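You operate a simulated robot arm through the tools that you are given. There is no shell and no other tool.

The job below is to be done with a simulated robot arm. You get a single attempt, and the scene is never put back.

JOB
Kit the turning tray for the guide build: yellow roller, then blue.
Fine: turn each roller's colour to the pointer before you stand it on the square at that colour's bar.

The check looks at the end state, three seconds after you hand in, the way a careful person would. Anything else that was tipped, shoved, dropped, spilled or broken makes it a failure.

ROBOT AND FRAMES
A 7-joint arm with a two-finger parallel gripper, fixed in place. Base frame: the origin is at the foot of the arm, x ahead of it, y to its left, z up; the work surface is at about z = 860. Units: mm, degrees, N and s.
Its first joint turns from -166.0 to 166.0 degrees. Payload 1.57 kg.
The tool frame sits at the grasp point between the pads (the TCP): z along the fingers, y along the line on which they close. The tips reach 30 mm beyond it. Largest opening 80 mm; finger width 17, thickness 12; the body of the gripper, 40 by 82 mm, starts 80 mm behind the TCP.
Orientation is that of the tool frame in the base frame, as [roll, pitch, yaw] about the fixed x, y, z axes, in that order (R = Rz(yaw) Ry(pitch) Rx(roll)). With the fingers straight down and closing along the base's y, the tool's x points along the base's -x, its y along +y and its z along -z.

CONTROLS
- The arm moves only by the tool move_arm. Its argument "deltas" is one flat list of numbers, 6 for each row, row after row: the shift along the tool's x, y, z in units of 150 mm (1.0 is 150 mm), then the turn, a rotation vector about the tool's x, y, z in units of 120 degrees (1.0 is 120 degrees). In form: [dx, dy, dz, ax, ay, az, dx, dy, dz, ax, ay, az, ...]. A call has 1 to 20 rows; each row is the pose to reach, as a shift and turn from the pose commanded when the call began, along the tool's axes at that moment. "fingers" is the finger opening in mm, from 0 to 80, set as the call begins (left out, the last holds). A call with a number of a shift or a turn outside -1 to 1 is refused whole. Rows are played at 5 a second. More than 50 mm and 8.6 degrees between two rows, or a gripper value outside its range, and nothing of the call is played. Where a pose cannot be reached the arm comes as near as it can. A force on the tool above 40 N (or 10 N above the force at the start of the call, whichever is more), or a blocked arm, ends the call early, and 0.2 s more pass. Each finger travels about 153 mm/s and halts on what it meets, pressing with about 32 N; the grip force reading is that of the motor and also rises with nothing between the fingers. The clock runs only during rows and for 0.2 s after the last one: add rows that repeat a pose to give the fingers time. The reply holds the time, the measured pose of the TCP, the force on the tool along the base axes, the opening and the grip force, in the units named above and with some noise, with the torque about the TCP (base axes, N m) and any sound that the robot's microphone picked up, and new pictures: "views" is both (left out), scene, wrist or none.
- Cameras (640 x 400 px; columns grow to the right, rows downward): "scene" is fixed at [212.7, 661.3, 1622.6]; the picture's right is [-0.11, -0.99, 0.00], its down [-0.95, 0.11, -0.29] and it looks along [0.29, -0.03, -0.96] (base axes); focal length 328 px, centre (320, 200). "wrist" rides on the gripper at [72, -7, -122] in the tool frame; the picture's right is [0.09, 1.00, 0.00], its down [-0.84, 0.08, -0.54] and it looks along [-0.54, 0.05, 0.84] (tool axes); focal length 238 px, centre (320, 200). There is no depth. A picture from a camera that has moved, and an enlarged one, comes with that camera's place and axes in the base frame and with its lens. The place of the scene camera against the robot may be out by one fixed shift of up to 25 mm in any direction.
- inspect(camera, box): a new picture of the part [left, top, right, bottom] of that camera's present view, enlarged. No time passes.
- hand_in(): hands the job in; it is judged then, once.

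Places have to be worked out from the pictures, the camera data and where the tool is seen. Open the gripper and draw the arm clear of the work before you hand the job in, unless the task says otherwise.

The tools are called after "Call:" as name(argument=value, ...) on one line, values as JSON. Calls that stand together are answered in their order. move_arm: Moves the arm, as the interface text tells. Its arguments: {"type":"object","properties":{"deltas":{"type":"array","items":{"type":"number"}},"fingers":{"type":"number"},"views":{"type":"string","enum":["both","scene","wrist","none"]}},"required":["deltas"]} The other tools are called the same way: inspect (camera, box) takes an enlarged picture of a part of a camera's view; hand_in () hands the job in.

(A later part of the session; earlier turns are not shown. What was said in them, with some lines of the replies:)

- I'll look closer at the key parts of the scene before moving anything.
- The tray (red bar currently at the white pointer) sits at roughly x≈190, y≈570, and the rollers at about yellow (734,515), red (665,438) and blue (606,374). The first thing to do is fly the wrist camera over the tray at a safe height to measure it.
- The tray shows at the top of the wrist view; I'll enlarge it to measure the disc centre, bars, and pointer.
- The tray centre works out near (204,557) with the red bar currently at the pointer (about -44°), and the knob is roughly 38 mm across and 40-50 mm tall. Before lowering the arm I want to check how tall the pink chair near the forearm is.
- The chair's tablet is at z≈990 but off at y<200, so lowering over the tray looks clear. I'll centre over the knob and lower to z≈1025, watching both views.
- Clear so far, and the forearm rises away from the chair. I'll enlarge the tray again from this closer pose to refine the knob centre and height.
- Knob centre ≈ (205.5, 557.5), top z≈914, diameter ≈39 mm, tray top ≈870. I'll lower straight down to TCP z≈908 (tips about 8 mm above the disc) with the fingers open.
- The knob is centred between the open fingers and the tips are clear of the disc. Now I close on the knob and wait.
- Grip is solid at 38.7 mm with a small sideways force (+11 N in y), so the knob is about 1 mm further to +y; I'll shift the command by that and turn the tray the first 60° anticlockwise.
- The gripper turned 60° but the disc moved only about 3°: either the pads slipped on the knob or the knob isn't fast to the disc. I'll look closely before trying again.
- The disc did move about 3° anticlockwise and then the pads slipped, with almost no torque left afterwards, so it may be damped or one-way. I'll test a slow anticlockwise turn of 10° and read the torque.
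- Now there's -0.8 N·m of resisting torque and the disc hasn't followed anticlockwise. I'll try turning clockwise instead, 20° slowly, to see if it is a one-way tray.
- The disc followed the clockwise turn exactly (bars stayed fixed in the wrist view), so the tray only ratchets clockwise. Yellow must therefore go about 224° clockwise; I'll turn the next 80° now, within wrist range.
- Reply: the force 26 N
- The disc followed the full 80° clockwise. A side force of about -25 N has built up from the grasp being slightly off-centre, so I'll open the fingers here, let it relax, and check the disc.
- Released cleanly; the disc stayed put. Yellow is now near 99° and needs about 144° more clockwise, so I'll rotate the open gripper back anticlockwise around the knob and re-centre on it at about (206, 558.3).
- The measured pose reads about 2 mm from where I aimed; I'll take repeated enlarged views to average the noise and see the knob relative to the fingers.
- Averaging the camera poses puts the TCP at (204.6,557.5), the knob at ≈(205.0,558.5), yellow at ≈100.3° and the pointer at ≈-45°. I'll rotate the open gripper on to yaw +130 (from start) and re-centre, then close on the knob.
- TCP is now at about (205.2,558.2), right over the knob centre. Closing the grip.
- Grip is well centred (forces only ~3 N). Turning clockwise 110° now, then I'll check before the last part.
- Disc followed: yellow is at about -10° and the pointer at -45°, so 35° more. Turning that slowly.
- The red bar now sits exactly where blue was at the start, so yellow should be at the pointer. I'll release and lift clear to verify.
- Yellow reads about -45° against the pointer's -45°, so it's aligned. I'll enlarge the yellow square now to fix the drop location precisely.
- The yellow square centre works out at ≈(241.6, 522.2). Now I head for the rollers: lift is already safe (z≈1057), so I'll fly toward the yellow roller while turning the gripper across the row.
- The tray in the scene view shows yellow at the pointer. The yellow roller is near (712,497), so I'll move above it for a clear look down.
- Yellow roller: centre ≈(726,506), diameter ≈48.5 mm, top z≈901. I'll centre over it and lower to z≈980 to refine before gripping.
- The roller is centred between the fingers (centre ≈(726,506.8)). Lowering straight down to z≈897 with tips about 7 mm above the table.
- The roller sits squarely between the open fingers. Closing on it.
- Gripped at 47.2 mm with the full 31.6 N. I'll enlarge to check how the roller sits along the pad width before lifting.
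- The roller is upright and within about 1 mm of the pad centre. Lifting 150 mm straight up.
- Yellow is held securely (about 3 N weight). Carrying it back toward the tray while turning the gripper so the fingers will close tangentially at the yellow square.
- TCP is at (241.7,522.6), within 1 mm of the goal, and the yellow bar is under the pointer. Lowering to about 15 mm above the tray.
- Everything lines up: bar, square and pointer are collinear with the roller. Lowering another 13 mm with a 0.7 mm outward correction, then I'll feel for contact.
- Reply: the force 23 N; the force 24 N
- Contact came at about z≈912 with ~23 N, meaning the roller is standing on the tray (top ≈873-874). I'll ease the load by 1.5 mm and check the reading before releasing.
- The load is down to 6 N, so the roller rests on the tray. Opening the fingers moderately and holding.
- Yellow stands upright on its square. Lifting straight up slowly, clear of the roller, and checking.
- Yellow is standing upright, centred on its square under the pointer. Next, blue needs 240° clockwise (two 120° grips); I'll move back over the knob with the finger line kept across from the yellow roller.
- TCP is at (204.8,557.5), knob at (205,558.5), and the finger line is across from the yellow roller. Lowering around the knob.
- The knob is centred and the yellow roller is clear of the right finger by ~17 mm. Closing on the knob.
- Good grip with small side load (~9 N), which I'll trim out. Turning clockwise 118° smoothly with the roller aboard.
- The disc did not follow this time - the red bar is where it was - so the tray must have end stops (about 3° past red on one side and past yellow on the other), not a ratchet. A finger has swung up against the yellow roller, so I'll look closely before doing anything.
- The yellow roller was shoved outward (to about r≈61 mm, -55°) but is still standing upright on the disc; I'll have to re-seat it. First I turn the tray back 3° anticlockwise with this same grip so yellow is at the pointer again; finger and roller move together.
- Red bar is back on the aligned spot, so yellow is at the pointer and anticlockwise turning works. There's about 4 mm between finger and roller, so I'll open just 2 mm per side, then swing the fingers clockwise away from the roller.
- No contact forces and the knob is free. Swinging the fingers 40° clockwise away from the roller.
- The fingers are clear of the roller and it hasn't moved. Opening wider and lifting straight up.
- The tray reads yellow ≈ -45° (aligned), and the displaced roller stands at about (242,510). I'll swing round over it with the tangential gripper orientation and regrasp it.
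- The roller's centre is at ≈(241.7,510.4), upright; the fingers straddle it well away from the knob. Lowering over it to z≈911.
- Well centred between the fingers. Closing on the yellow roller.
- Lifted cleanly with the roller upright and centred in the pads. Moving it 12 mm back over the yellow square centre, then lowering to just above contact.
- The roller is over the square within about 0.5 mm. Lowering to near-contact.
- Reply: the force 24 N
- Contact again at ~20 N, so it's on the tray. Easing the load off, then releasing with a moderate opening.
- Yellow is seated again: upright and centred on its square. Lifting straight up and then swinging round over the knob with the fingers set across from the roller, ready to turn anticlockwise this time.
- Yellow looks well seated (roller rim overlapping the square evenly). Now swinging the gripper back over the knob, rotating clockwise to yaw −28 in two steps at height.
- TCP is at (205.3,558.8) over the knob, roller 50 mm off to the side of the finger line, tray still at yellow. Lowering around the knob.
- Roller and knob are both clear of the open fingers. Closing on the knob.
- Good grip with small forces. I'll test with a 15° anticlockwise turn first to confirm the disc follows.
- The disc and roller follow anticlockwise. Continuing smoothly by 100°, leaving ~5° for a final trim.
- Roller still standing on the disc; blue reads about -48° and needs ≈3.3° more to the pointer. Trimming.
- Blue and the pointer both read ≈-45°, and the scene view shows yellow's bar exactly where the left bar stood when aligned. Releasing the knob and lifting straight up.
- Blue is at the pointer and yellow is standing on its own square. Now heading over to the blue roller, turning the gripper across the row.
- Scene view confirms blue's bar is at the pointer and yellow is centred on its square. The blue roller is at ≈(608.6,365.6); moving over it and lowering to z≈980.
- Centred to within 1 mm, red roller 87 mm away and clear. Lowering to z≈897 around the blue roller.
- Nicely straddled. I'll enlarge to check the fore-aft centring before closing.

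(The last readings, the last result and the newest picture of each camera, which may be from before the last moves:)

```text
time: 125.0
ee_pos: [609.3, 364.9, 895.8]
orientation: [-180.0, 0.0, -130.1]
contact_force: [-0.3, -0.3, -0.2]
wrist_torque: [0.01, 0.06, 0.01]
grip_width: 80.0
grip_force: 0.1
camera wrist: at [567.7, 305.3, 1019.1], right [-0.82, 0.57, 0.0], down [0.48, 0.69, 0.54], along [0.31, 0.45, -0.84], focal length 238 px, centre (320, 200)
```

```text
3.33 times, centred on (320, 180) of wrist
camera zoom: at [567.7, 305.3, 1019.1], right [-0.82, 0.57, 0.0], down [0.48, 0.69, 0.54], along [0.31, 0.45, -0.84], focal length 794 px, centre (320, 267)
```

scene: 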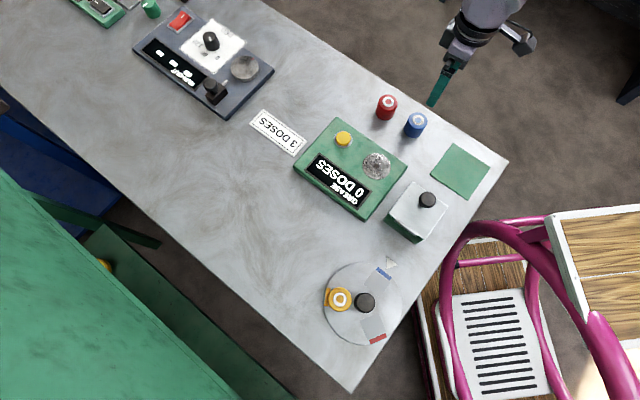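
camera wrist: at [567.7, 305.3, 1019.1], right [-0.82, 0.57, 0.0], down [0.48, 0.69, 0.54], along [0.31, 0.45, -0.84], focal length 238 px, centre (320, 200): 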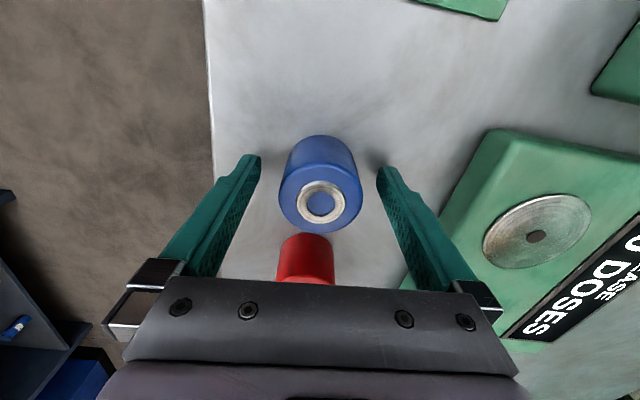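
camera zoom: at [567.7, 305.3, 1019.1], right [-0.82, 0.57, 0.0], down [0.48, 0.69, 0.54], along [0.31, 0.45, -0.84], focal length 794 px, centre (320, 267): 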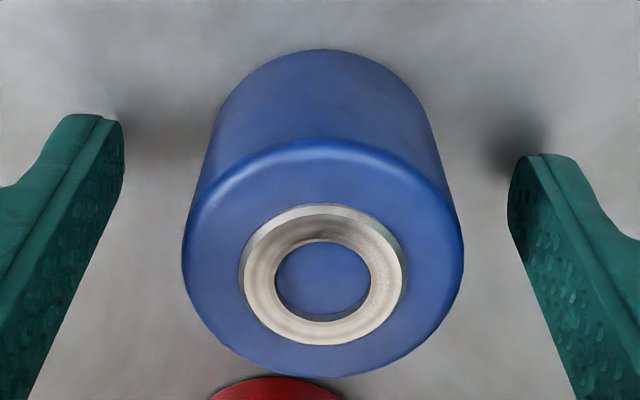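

It's about 1 mm off fore-aft; a tiny correction, then close.

Call:
move_arm(deltas=[-0.0035, 0.002, 0, 0, 0, 0, -0.007, 0.0025, 0, 0, 0, 0, -0.007, 0.0025, 0, 0, 0, 0], fingers=80, views="none")

Call:
move_arm(deltas=[0, 0, 0, 0, 0, 0, 0, 0, 0, 0, 0, 0, 0, 0, 0, 0, 0, 0, 0, 0, 0, 0, 0, 0], fingers=30, views="wrist")

Call:
inspect(camera="wrist", box=[260, 120, 380, 240])

```text
time: 125.8
ee_pos: [609.1, 366.7, 896.4]
orientation: [179.9, 0.0, -130.0]
contact_force: [-0.3, 0.3, -0.1]
wrist_torque: [-0.02, 0.02, -0.03]
grip_width: 80.3
grip_force: 0.0
```

```text
time: 126.8
ee_pos: [609.8, 365.4, 895.9]
orientation: [180.0, 0.1, -130.0]
contact_force: [-0.6, 0.1, 0.5]
wrist_torque: [0.01, 0.05, 0.0]
grip_width: 47.4
grip_force: 31.8
camera wrist: at [568.3, 306.4, 1019.0], right [-0.82, 0.57, 0.0], down [0.48, 0.69, 0.54], along [0.31, 0.45, -0.84], focal length 238 px, centre (320, 200)
```

wrist: 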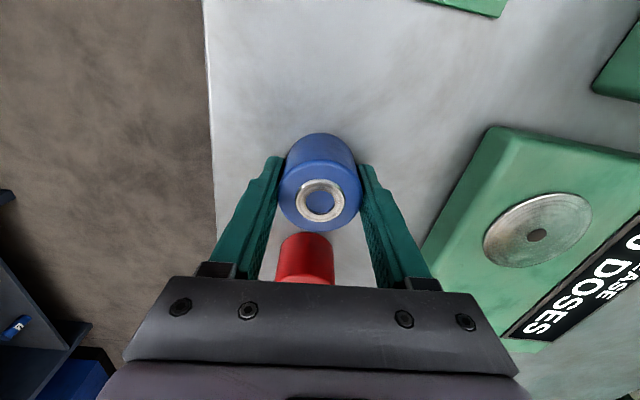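

```text
3.33 times, centred on (320, 180) of wrist
camera zoom: at [568.3, 306.4, 1019.0], right [-0.82, 0.57, 0.0], down [0.48, 0.69, 0.54], along [0.31, 0.45, -0.84], focal length 794 px, centre (320, 267)
```

zoom: 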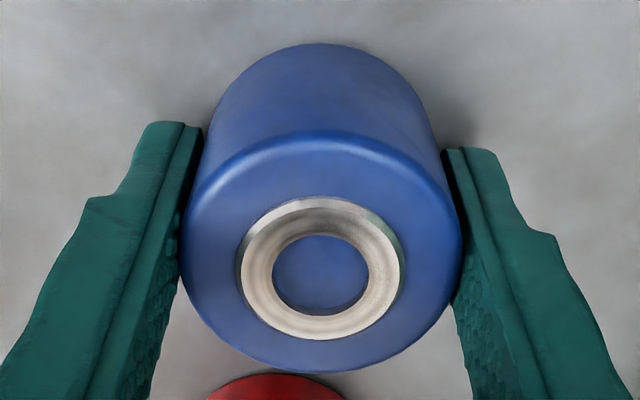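

Blue is gripped at 47.4 mm and centred. Lifting straight up 150 mm.

Call:
move_arm(deltas=[0, 0, -0.04, 0, 0, 0, 0, 0, -0.12, 0, 0, 0, 0, 0, -0.25, 0, 0, 0, 0, 0, -0.4, 0, 0, 0, 0, 0, -0.55, 0, 0, 0, 0, 0, -0.7, 0, 0, 0, 0, 0, -0.83, 0, 0, 0, 0, 0, -0.93, 0, 0, 0, 0, 0, -1.0, 0, 0, 0, 0, 0, -1.0, 0, 0, 0], fingers=30, views="both")

```text
time: 129.0
ee_pos: [608.9, 366.9, 1045.6]
orientation: [179.9, 0.1, -130.0]
contact_force: [-0.6, 0.2, -2.7]
wrist_torque: [0.04, 0.02, 0.02]
grip_width: 47.3
grip_force: 32.2
camera wrist: at [568.5, 306.6, 1168.9], right [-0.82, 0.57, 0.0], down [0.48, 0.69, 0.54], along [0.31, 0.45, -0.84], focal length 238 px, centre (320, 200)
```

scene: 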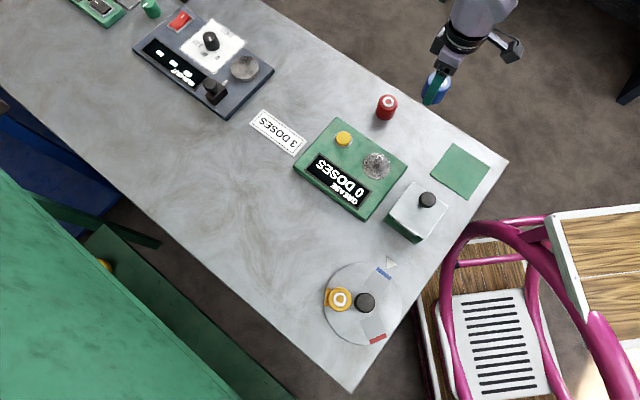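
wrist: 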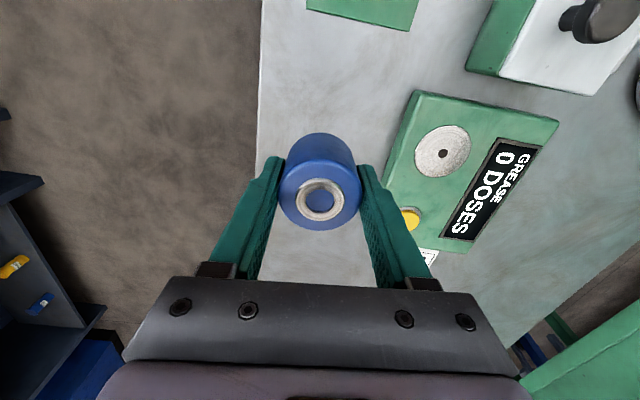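

Blue is lifted, red untouched. Carrying blue back to the tray at this height while turning the gripper tangential to the square at the pointer.

Call:
move_arm(deltas=[0.008, 0.03, 0, 0, 0, -0.02, 0.025, 0.085, 0, 0, 0, -0.07, 0.045, 0.15, 0, 0, 0, -0.125, 0.065, 0.22, 0, 0, 0, -0.18, 0.09, 0.29, 0, 0, 0, -0.24, 0.11, 0.36, 0, 0, 0, -0.3, 0.13, 0.43, 0, 0, 0, -0.36, 0.155, 0.5, 0, 0, 0, -0.42, 0.175, 0.57, 0, 0, 0, -0.48, 0.195, 0.64, 0, 0, 0, -0.54, 0.22, 0.71, 0, 0, 0, -0.6, 0.24, 0.78, 0, 0, 0, -0.65, 0.255, 0.83, 0, 0, 0, -0.69, 0.26, 0.85, 0, 0, 0, -0.708, 0.26, 0.85, 0, 0, 0, -0.708], fingers=30, views="none")

Call:
move_arm(deltas=[-0.05, 0.02, 0, 0, 0, 0, -0.14, 0.057, 0, 0, 0, 0, -0.25, 0.1, 0, 0, 0, 0, -0.36, 0.145, 0, 0, 0, 0, -0.47, 0.19, 0, 0, 0, 0, -0.58, 0.235, 0, 0, 0, 0, -0.69, 0.28, 0, 0, 0, 0, -0.775, 0.313, 0, 0, 0, 0, -0.824, 0.333, 0, 0, 0, 0], fingers=30, views="none")

Call:
move_arm(deltas=[-0.05, 0.02, 0, 0, 0, 0, -0.14, 0.057, 0, 0, 0, 0, -0.25, 0.1, 0, 0, 0, 0, -0.36, 0.145, 0, 0, 0, 0, -0.47, 0.19, 0, 0, 0, 0, -0.58, 0.235, 0, 0, 0, 0, -0.69, 0.28, 0, 0, 0, 0, -0.775, 0.313, 0, 0, 0, 0, -0.824, 0.333, 0, 0, 0, 0, -0.824, 0.333, 0, 0, 0, 0], fingers=30, views="both")

Call:
inspect(camera="wrist", box=[220, 40, 420, 240])

```text
time: 132.2
ee_pos: [487.4, 417.2, 1045.4]
orientation: [180.0, 0.0, -45.0]
contact_force: [-0.3, -0.9, -3.6]
wrist_torque: [0.0, -0.01, -0.01]
grip_width: 47.2
grip_force: 32.2
```

```text
time: 134.2
ee_pos: [362.9, 469.9, 1045.6]
orientation: [180.0, 0.0, -44.9]
contact_force: [0.1, -0.4, -2.5]
wrist_torque: [-0.02, -0.04, 0.01]
grip_width: 47.3
grip_force: 31.9
```

```text
time: 136.4
ee_pos: [241.0, 523.2, 1045.7]
orientation: [180.0, 0.0, -44.9]
contact_force: [0.6, -0.6, -1.9]
wrist_torque: [0.0, 0.0, -0.01]
grip_width: 47.2
grip_force: 32.6
camera wrist: at [296.5, 476.1, 1168.7], right [-0.64, -0.77, 0.0], down [-0.65, 0.54, 0.54], along [-0.42, 0.35, -0.84], focal length 238 px, centre (320, 200)
```

scene: 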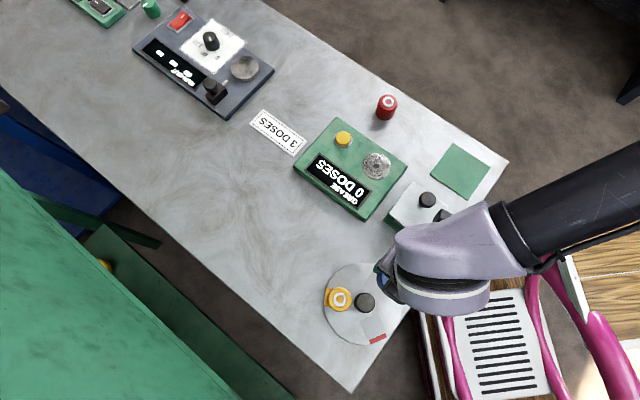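
wrist: 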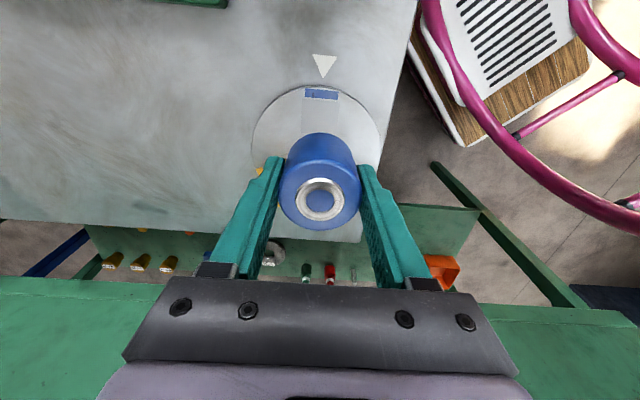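

```text
2.00 times, centred on (320, 140) of wrist
camera zoom: at [296.5, 476.1, 1168.7], right [-0.64, -0.77, 0.0], down [-0.65, 0.54, 0.54], along [-0.42, 0.35, -0.84], focal length 477 px, centre (320, 320)
```

zoom: 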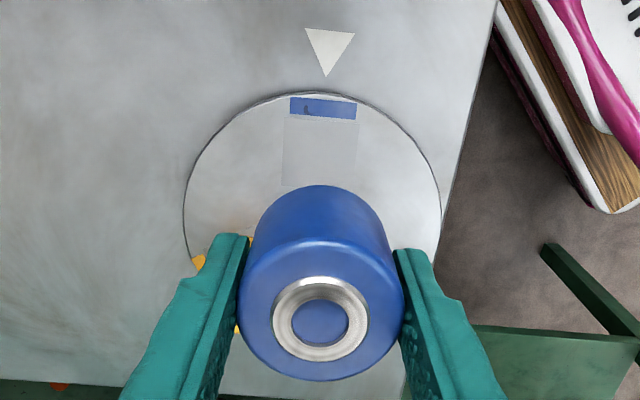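

Blue's bar and square are directly below the pointer and the roller is over them. Lowering to ~20 mm above the tray for a final check.

Call:
move_arm(deltas=[0, -0.002, 0.06, 0, 0, 0, 0, -0.002, 0.16, 0, 0, 0, 0, -0.002, 0.28, 0, 0, 0, 0, -0.002, 0.4, 0, 0, 0, 0, -0.002, 0.52, 0, 0, 0, 0, -0.002, 0.63, 0, 0, 0, 0, -0.002, 0.71, 0, 0, 0, 0, -0.002, 0.755, 0, 0, 0, 0, -0.002, 0.765, 0, 0, 0, 0, -0.002, 0.765, 0, 0, 0], fingers=30, views="wrist")

Call:
inspect(camera="wrist", box=[220, 60, 420, 260])

Call:
inspect(camera="scene", box=[310, 240, 440, 360])

```text
time: 138.6
ee_pos: [241.4, 522.1, 932.2]
orientation: [-180.0, -0.1, -44.9]
contact_force: [-0.2, 0.9, -3.1]
wrist_torque: [-0.02, 0.0, 0.02]
grip_width: 47.5
grip_force: 31.7
camera wrist: at [297.1, 476.3, 1053.9], right [-0.64, -0.77, 0.0], down [-0.65, 0.54, 0.54], along [-0.42, 0.35, -0.84], focal length 238 px, centre (320, 200)
```

wrist: 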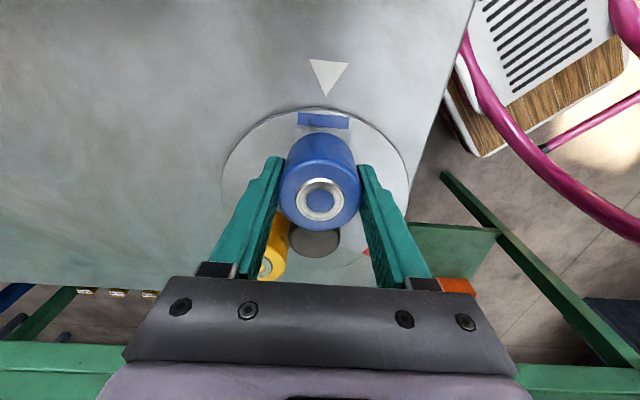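

```text
2.00 times, centred on (320, 160) of wrist
camera zoom: at [297.1, 476.3, 1053.9], right [-0.64, -0.77, 0.0], down [-0.65, 0.54, 0.54], along [-0.42, 0.35, -0.84], focal length 477 px, centre (320, 280)
```

zoom: 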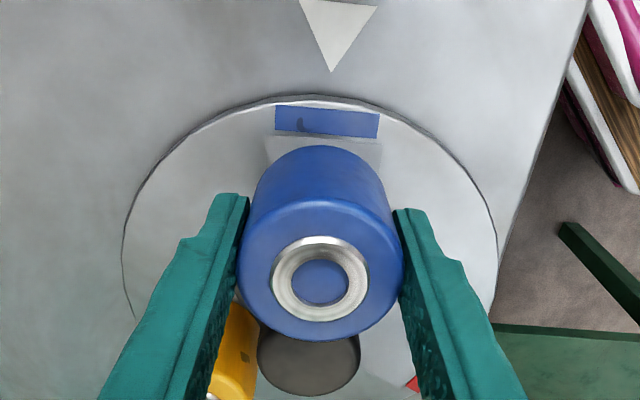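

```text
3.33 times, centred on (375, 300) of scene
camera zoom: at [212.7, 661.3, 1622.6], right [-0.11, -0.99, 0.0], down [-0.95, 0.11, -0.29], along [0.29, -0.03, -0.96], focal length 1094 px, centre (137, -133)
```

zoom: 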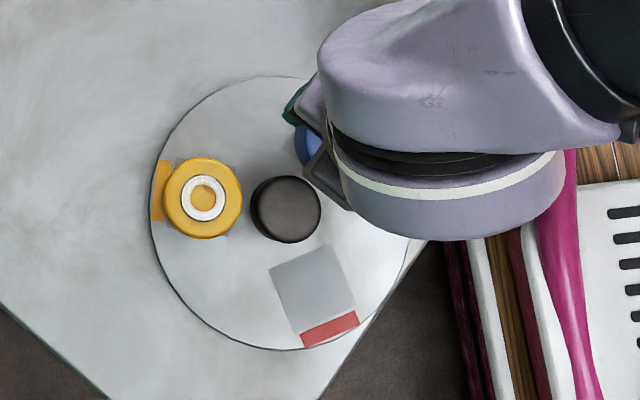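

Same picture as the good yellow placement: the roller is centred over blue's square. Lowering to just above contact, then feeling down in 1 mm steps.

Call:
move_arm(deltas=[0, -0.001, 0.02, 0, 0, 0, 0, -0.001, 0.05, 0, 0, 0, 0, -0.001, 0.08, 0, 0, 0, 0, -0.001, 0.1, 0, 0, 0, 0, -0.001, 0.109, 0, 0, 0, 0, -0.001, 0.109, 0, 0, 0], fingers=30, views="none")

Call:
move_arm(deltas=[0, 0, 0.004, 0, 0, 0, 0, 0, 0.008, 0, 0, 0, 0, 0, 0.008, 0, 0, 0], fingers=30, views="none")

```text
time: 140.0
ee_pos: [240.7, 523.6, 915.5]
orientation: [180.0, 0.0, -45.0]
contact_force: [0.5, -0.7, -2.5]
wrist_torque: [-0.01, 0.02, -0.03]
grip_width: 47.2
grip_force: 31.6
```

```text
time: 140.8
ee_pos: [241.4, 523.4, 913.7]
orientation: [-180.0, 0.0, -45.0]
contact_force: [0.4, -1.5, -2.8]
wrist_torque: [0.06, 0.0, -0.04]
grip_width: 47.4
grip_force: 32.5
```

Still hanging free (about -2.8 N of weight). Going down another millimetre at a time.

Call:
move_arm(deltas=[0, 0, 0.004, 0, 0, 0, 0, 0, 0.007, 0, 0, 0, 0, 0, 0.007, 0, 0, 0], fingers=30, views="none")

```text
time: 141.6
ee_pos: [241.3, 521.5, 913.7]
orientation: [180.0, 0.0, -45.0]
contact_force: [-0.4, -0.1, -3.4]
wrist_torque: [0.0, -0.03, 0.02]
grip_width: 47.2
grip_force: 32.0
```

Call:
move_arm(deltas=[0, 0, 0.004, 0, 0, 0, 0, 0, 0.007, 0, 0, 0, 0, 0, 0.007, 0, 0, 0], fingers=30, views="wrist")

```text
time: 142.4
ee_pos: [241.5, 522.9, 910.9]
orientation: [180.0, 0.0, -44.9]
contact_force: [-0.1, -0.2, -2.4]
wrist_torque: [-0.01, -0.03, 0.04]
grip_width: 47.2
grip_force: 32.4
camera wrist: at [296.7, 476.3, 1034.2], right [-0.64, -0.77, 0.0], down [-0.65, 0.54, 0.54], along [-0.42, 0.35, -0.84], focal length 238 px, centre (320, 200)
```

wrist: 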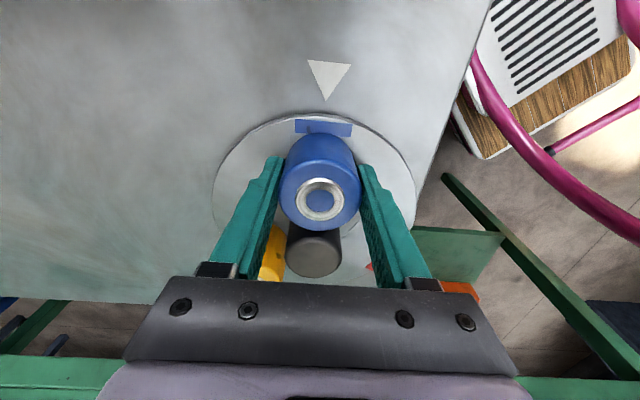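

Still free at z≈912.2 (bottom ≈875). Continuing down 1 mm.

Call:
move_arm(deltas=[0, 0, 0.004, 0, 0, 0, 0, 0, 0.007, 0, 0, 0, 0, 0, 0.007, 0, 0, 0], fingers=30, views="none")

```text
time: 143.2
ee_pos: [240.7, 522.9, 910.6]
orientation: [-179.9, 0.0, -45.1]
contact_force: [0.1, -2.4, 14.7]
wrist_torque: [-0.39, -0.03, 0.06]
grip_width: 47.1
grip_force: 31.6
```

Contact: +14.7 N, so the roller is on the square. Easing off ~0.7 mm and releasing.

Call:
move_arm(deltas=[0, 0, -0.003, 0, 0, 0, 0, 0, -0.005, 0, 0, 0, 0, 0, -0.005, 0, 0, 0], fingers=30, views="none")

Call:
move_arm(deltas=[0, 0, 0, 0, 0, 0, 0, 0, 0, 0, 0, 0, 0, 0, 0, 0, 0, 0], fingers=66, views="wrist")

Call:
inspect(camera="wrist", box=[220, 60, 420, 260])

```text
time: 144.0
ee_pos: [241.6, 522.6, 910.8]
orientation: [179.9, 0.0, -45.0]
contact_force: [-1.3, 2.8, 5.5]
wrist_torque: [0.1, -0.05, 0.02]
grip_width: 47.2
grip_force: 32.7
```

```text
time: 144.8
ee_pos: [241.5, 521.9, 911.4]
orientation: [-180.0, 0.0, -45.0]
contact_force: [0.3, 0.1, 0.4]
wrist_torque: [-0.01, 0.01, -0.03]
grip_width: 65.7
grip_force: 0.1
camera wrist: at [297.0, 476.1, 1034.1], right [-0.64, -0.77, 0.0], down [-0.65, 0.54, 0.54], along [-0.42, 0.35, -0.84], focal length 238 px, centre (320, 200)
```

wrist: 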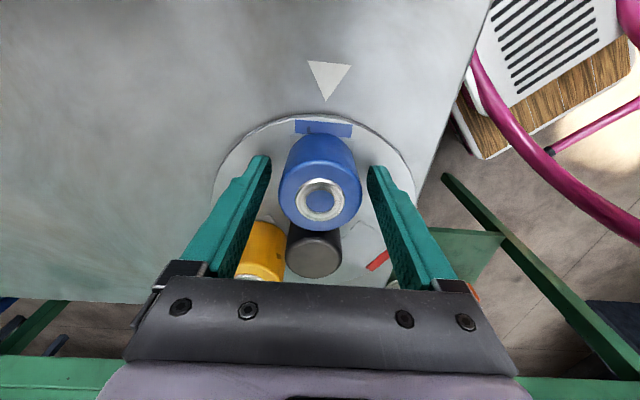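

```text
2.00 times, centred on (320, 160) of wrist
camera zoom: at [297.0, 476.1, 1034.1], right [-0.64, -0.77, 0.0], down [-0.65, 0.54, 0.54], along [-0.42, 0.35, -0.84], focal length 477 px, centre (320, 280)
```

zoom: 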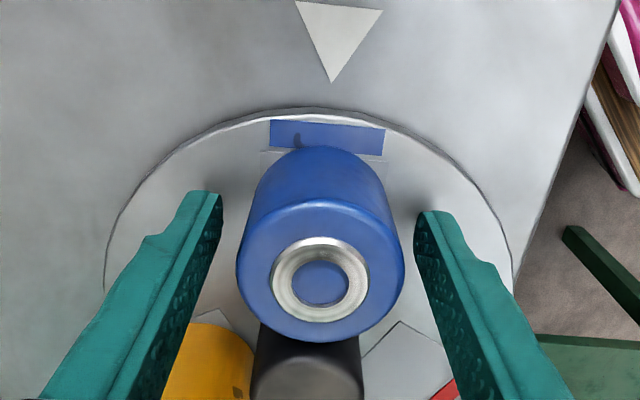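

Blue is released and standing upright on its square. Lifting straight up.

Call:
move_arm(deltas=[0, 0, -0.03, 0, 0, 0, 0, 0, -0.1, 0, 0, 0, 0, 0, -0.2, 0, 0, 0, 0, 0, -0.32, 0, 0, 0, 0, 0, -0.46, 0, 0, 0, 0, 0, -0.6, 0, 0, 0, 0, 0, -0.75, 0, 0, 0, 0, 0, -0.88, 0, 0, 0, 0, 0, -0.97, 0, 0, 0, 0, 0, -1.0, 0, 0, 0, 0, 0, -1.0, 0, 0, 0], fingers=66, views="wrist")

Call:
inspect(camera="wrist", box=[220, 40, 420, 220])

```text
time: 147.2
ee_pos: [241.6, 522.4, 1061.7]
orientation: [-179.9, 0.0, -45.1]
contact_force: [0.1, -0.1, -0.6]
wrist_torque: [0.0, 0.02, -0.01]
grip_width: 65.7
grip_force: 0.0
camera wrist: at [297.6, 476.2, 1184.4], right [-0.64, -0.77, 0.0], down [-0.65, 0.54, 0.54], along [-0.42, 0.35, -0.84], focal length 238 px, centre (320, 200)
```

wrist: 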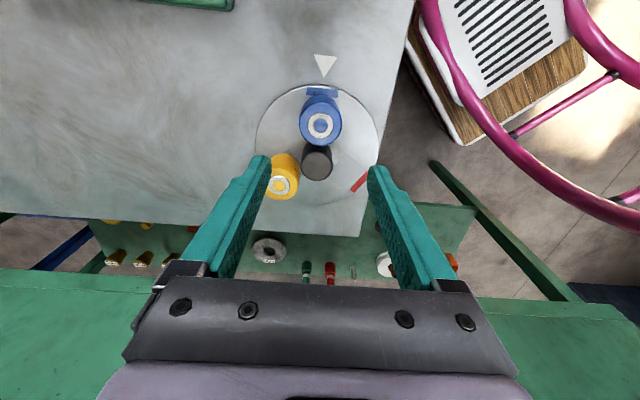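

```text
2.22 times, centred on (320, 130) of wrist
camera zoom: at [297.6, 476.2, 1184.4], right [-0.64, -0.77, 0.0], down [-0.65, 0.54, 0.54], along [-0.42, 0.35, -0.84], focal length 530 px, centre (320, 356)
```

zoom: 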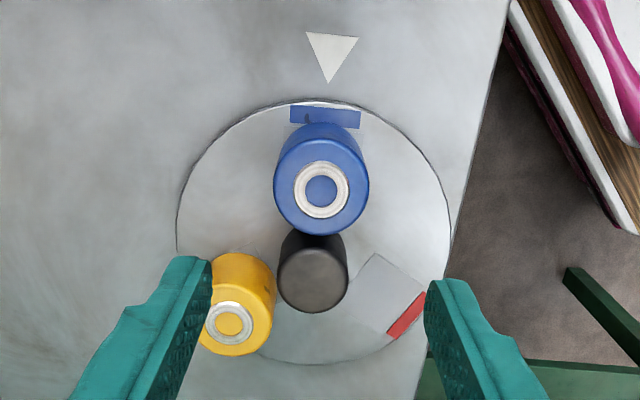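

Both rollers stand on their squares with blue at the pointer. Retracting up and away, then a final check from both cameras.

Call:
move_arm(deltas=[0, 0, -0.1, 0, 0, 0, 0, 0, -0.25, 0, 0, 0, 0, 0, -0.4, 0, 0, 0, 0.05, -0.01, -0.55, 0, 0, 0, 0.15, -0.03, -0.65, 0, 0, 0, 0.28, -0.055, -0.72, 0, 0, 0, 0.42, -0.085, -0.74, 0, 0, 0, 0.56, -0.11, -0.74, 0, 0, 0, 0.7, -0.14, -0.74, 0, 0, 0, 0.83, -0.165, -0.74, 0, 0, 0, 0.92, -0.183, -0.74, 0, 0, 0, 0.943, -0.188, -0.74, 0, 0, 0, 0.943, -0.188, -0.74, 0, 0, 0], fingers=80, views="both")

Call:
inspect(camera="scene", box=[310, 240, 440, 360])

Call:
inspect(camera="wrist", box=[220, 40, 420, 240])

```text
time: 150.0
ee_pos: [361.3, 441.2, 1173.8]
orientation: [-180.0, 0.0, -45.0]
contact_force: [0.8, 0.5, -0.4]
wrist_torque: [0.02, -0.03, -0.01]
grip_width: 80.5
grip_force: 0.0
camera wrist: at [417.7, 395.9, 1295.3], right [-0.64, -0.77, 0.0], down [-0.65, 0.54, 0.54], along [-0.42, 0.35, -0.84], focal length 238 px, centre (320, 200)
```

scene: 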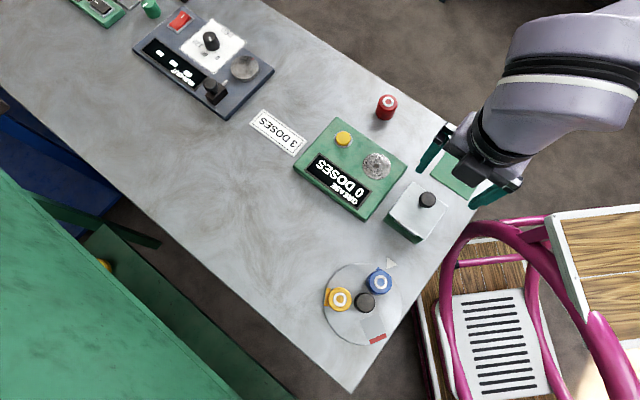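
wrist: 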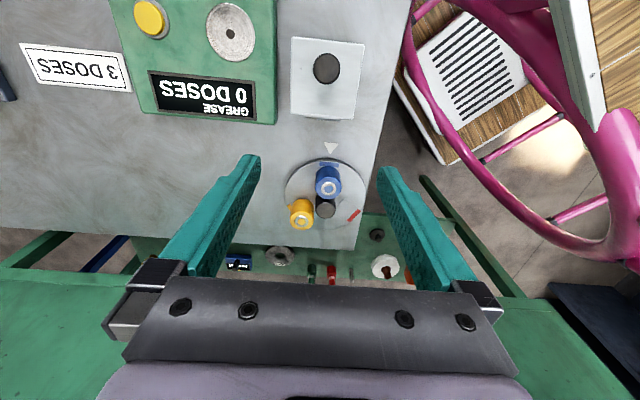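

```text
3.33 times, centred on (375, 300) of scene
camera zoom: at [212.7, 661.3, 1622.6], right [-0.11, -0.99, 0.0], down [-0.95, 0.11, -0.29], along [0.29, -0.03, -0.96], focal length 1094 px, centre (137, -133)
```

zoom: 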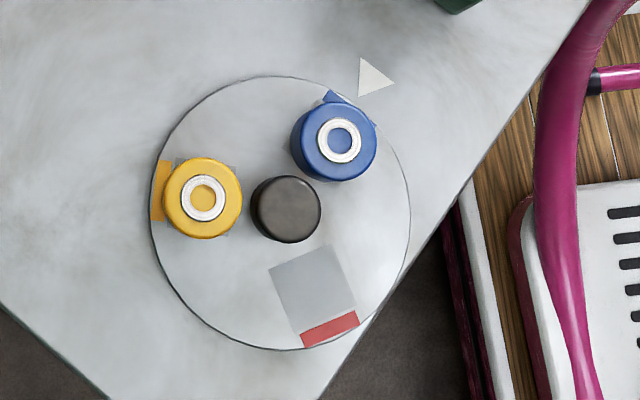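

```text
2.00 times, centred on (320, 140) of wrist
camera zoom: at [417.7, 395.9, 1295.3], right [-0.64, -0.77, 0.0], down [-0.65, 0.54, 0.54], along [-0.42, 0.35, -0.84], focal length 477 px, centre (320, 320)
```

zoom: 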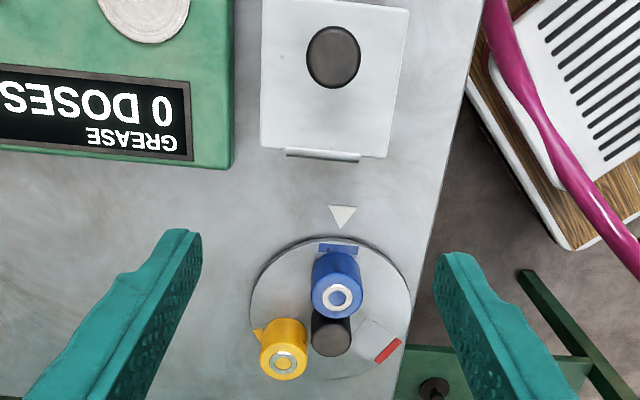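

The final views show blue at the pointer on its square, yellow upright on its own square, and red and everything else untouched. The gripper is open and well clear, so I'm handing in.

Call:
hand_in()

```text
The job is handed in.
```

I've kitted the turning tray and handed it in. Yellow and blue each stand upright on the square at their own colour's bar, and blue's bar is at the pointer, to within about half a degree by the cameras. The result of the check hasn't come back.

- **Yellow was knocked once and reset.** The tray turned out to have end stops just past red and just past yellow. When I tried to turn on from yellow, the tray stayed put, the gripper slipped round the knob, and a finger pushed the yellow roller about 10 mm outward. It stayed upright. I brought yellow back to the pointer and stood it on its square again before turning the tray to blue.
- **Yellow is slightly off centre.** It sits about 2 mm outward of its square's centre, by the camera measurements.
- **Nothing else moved.** In the final pictures the red roller and everything else look untouched, and the gripper is open and clear of the work.
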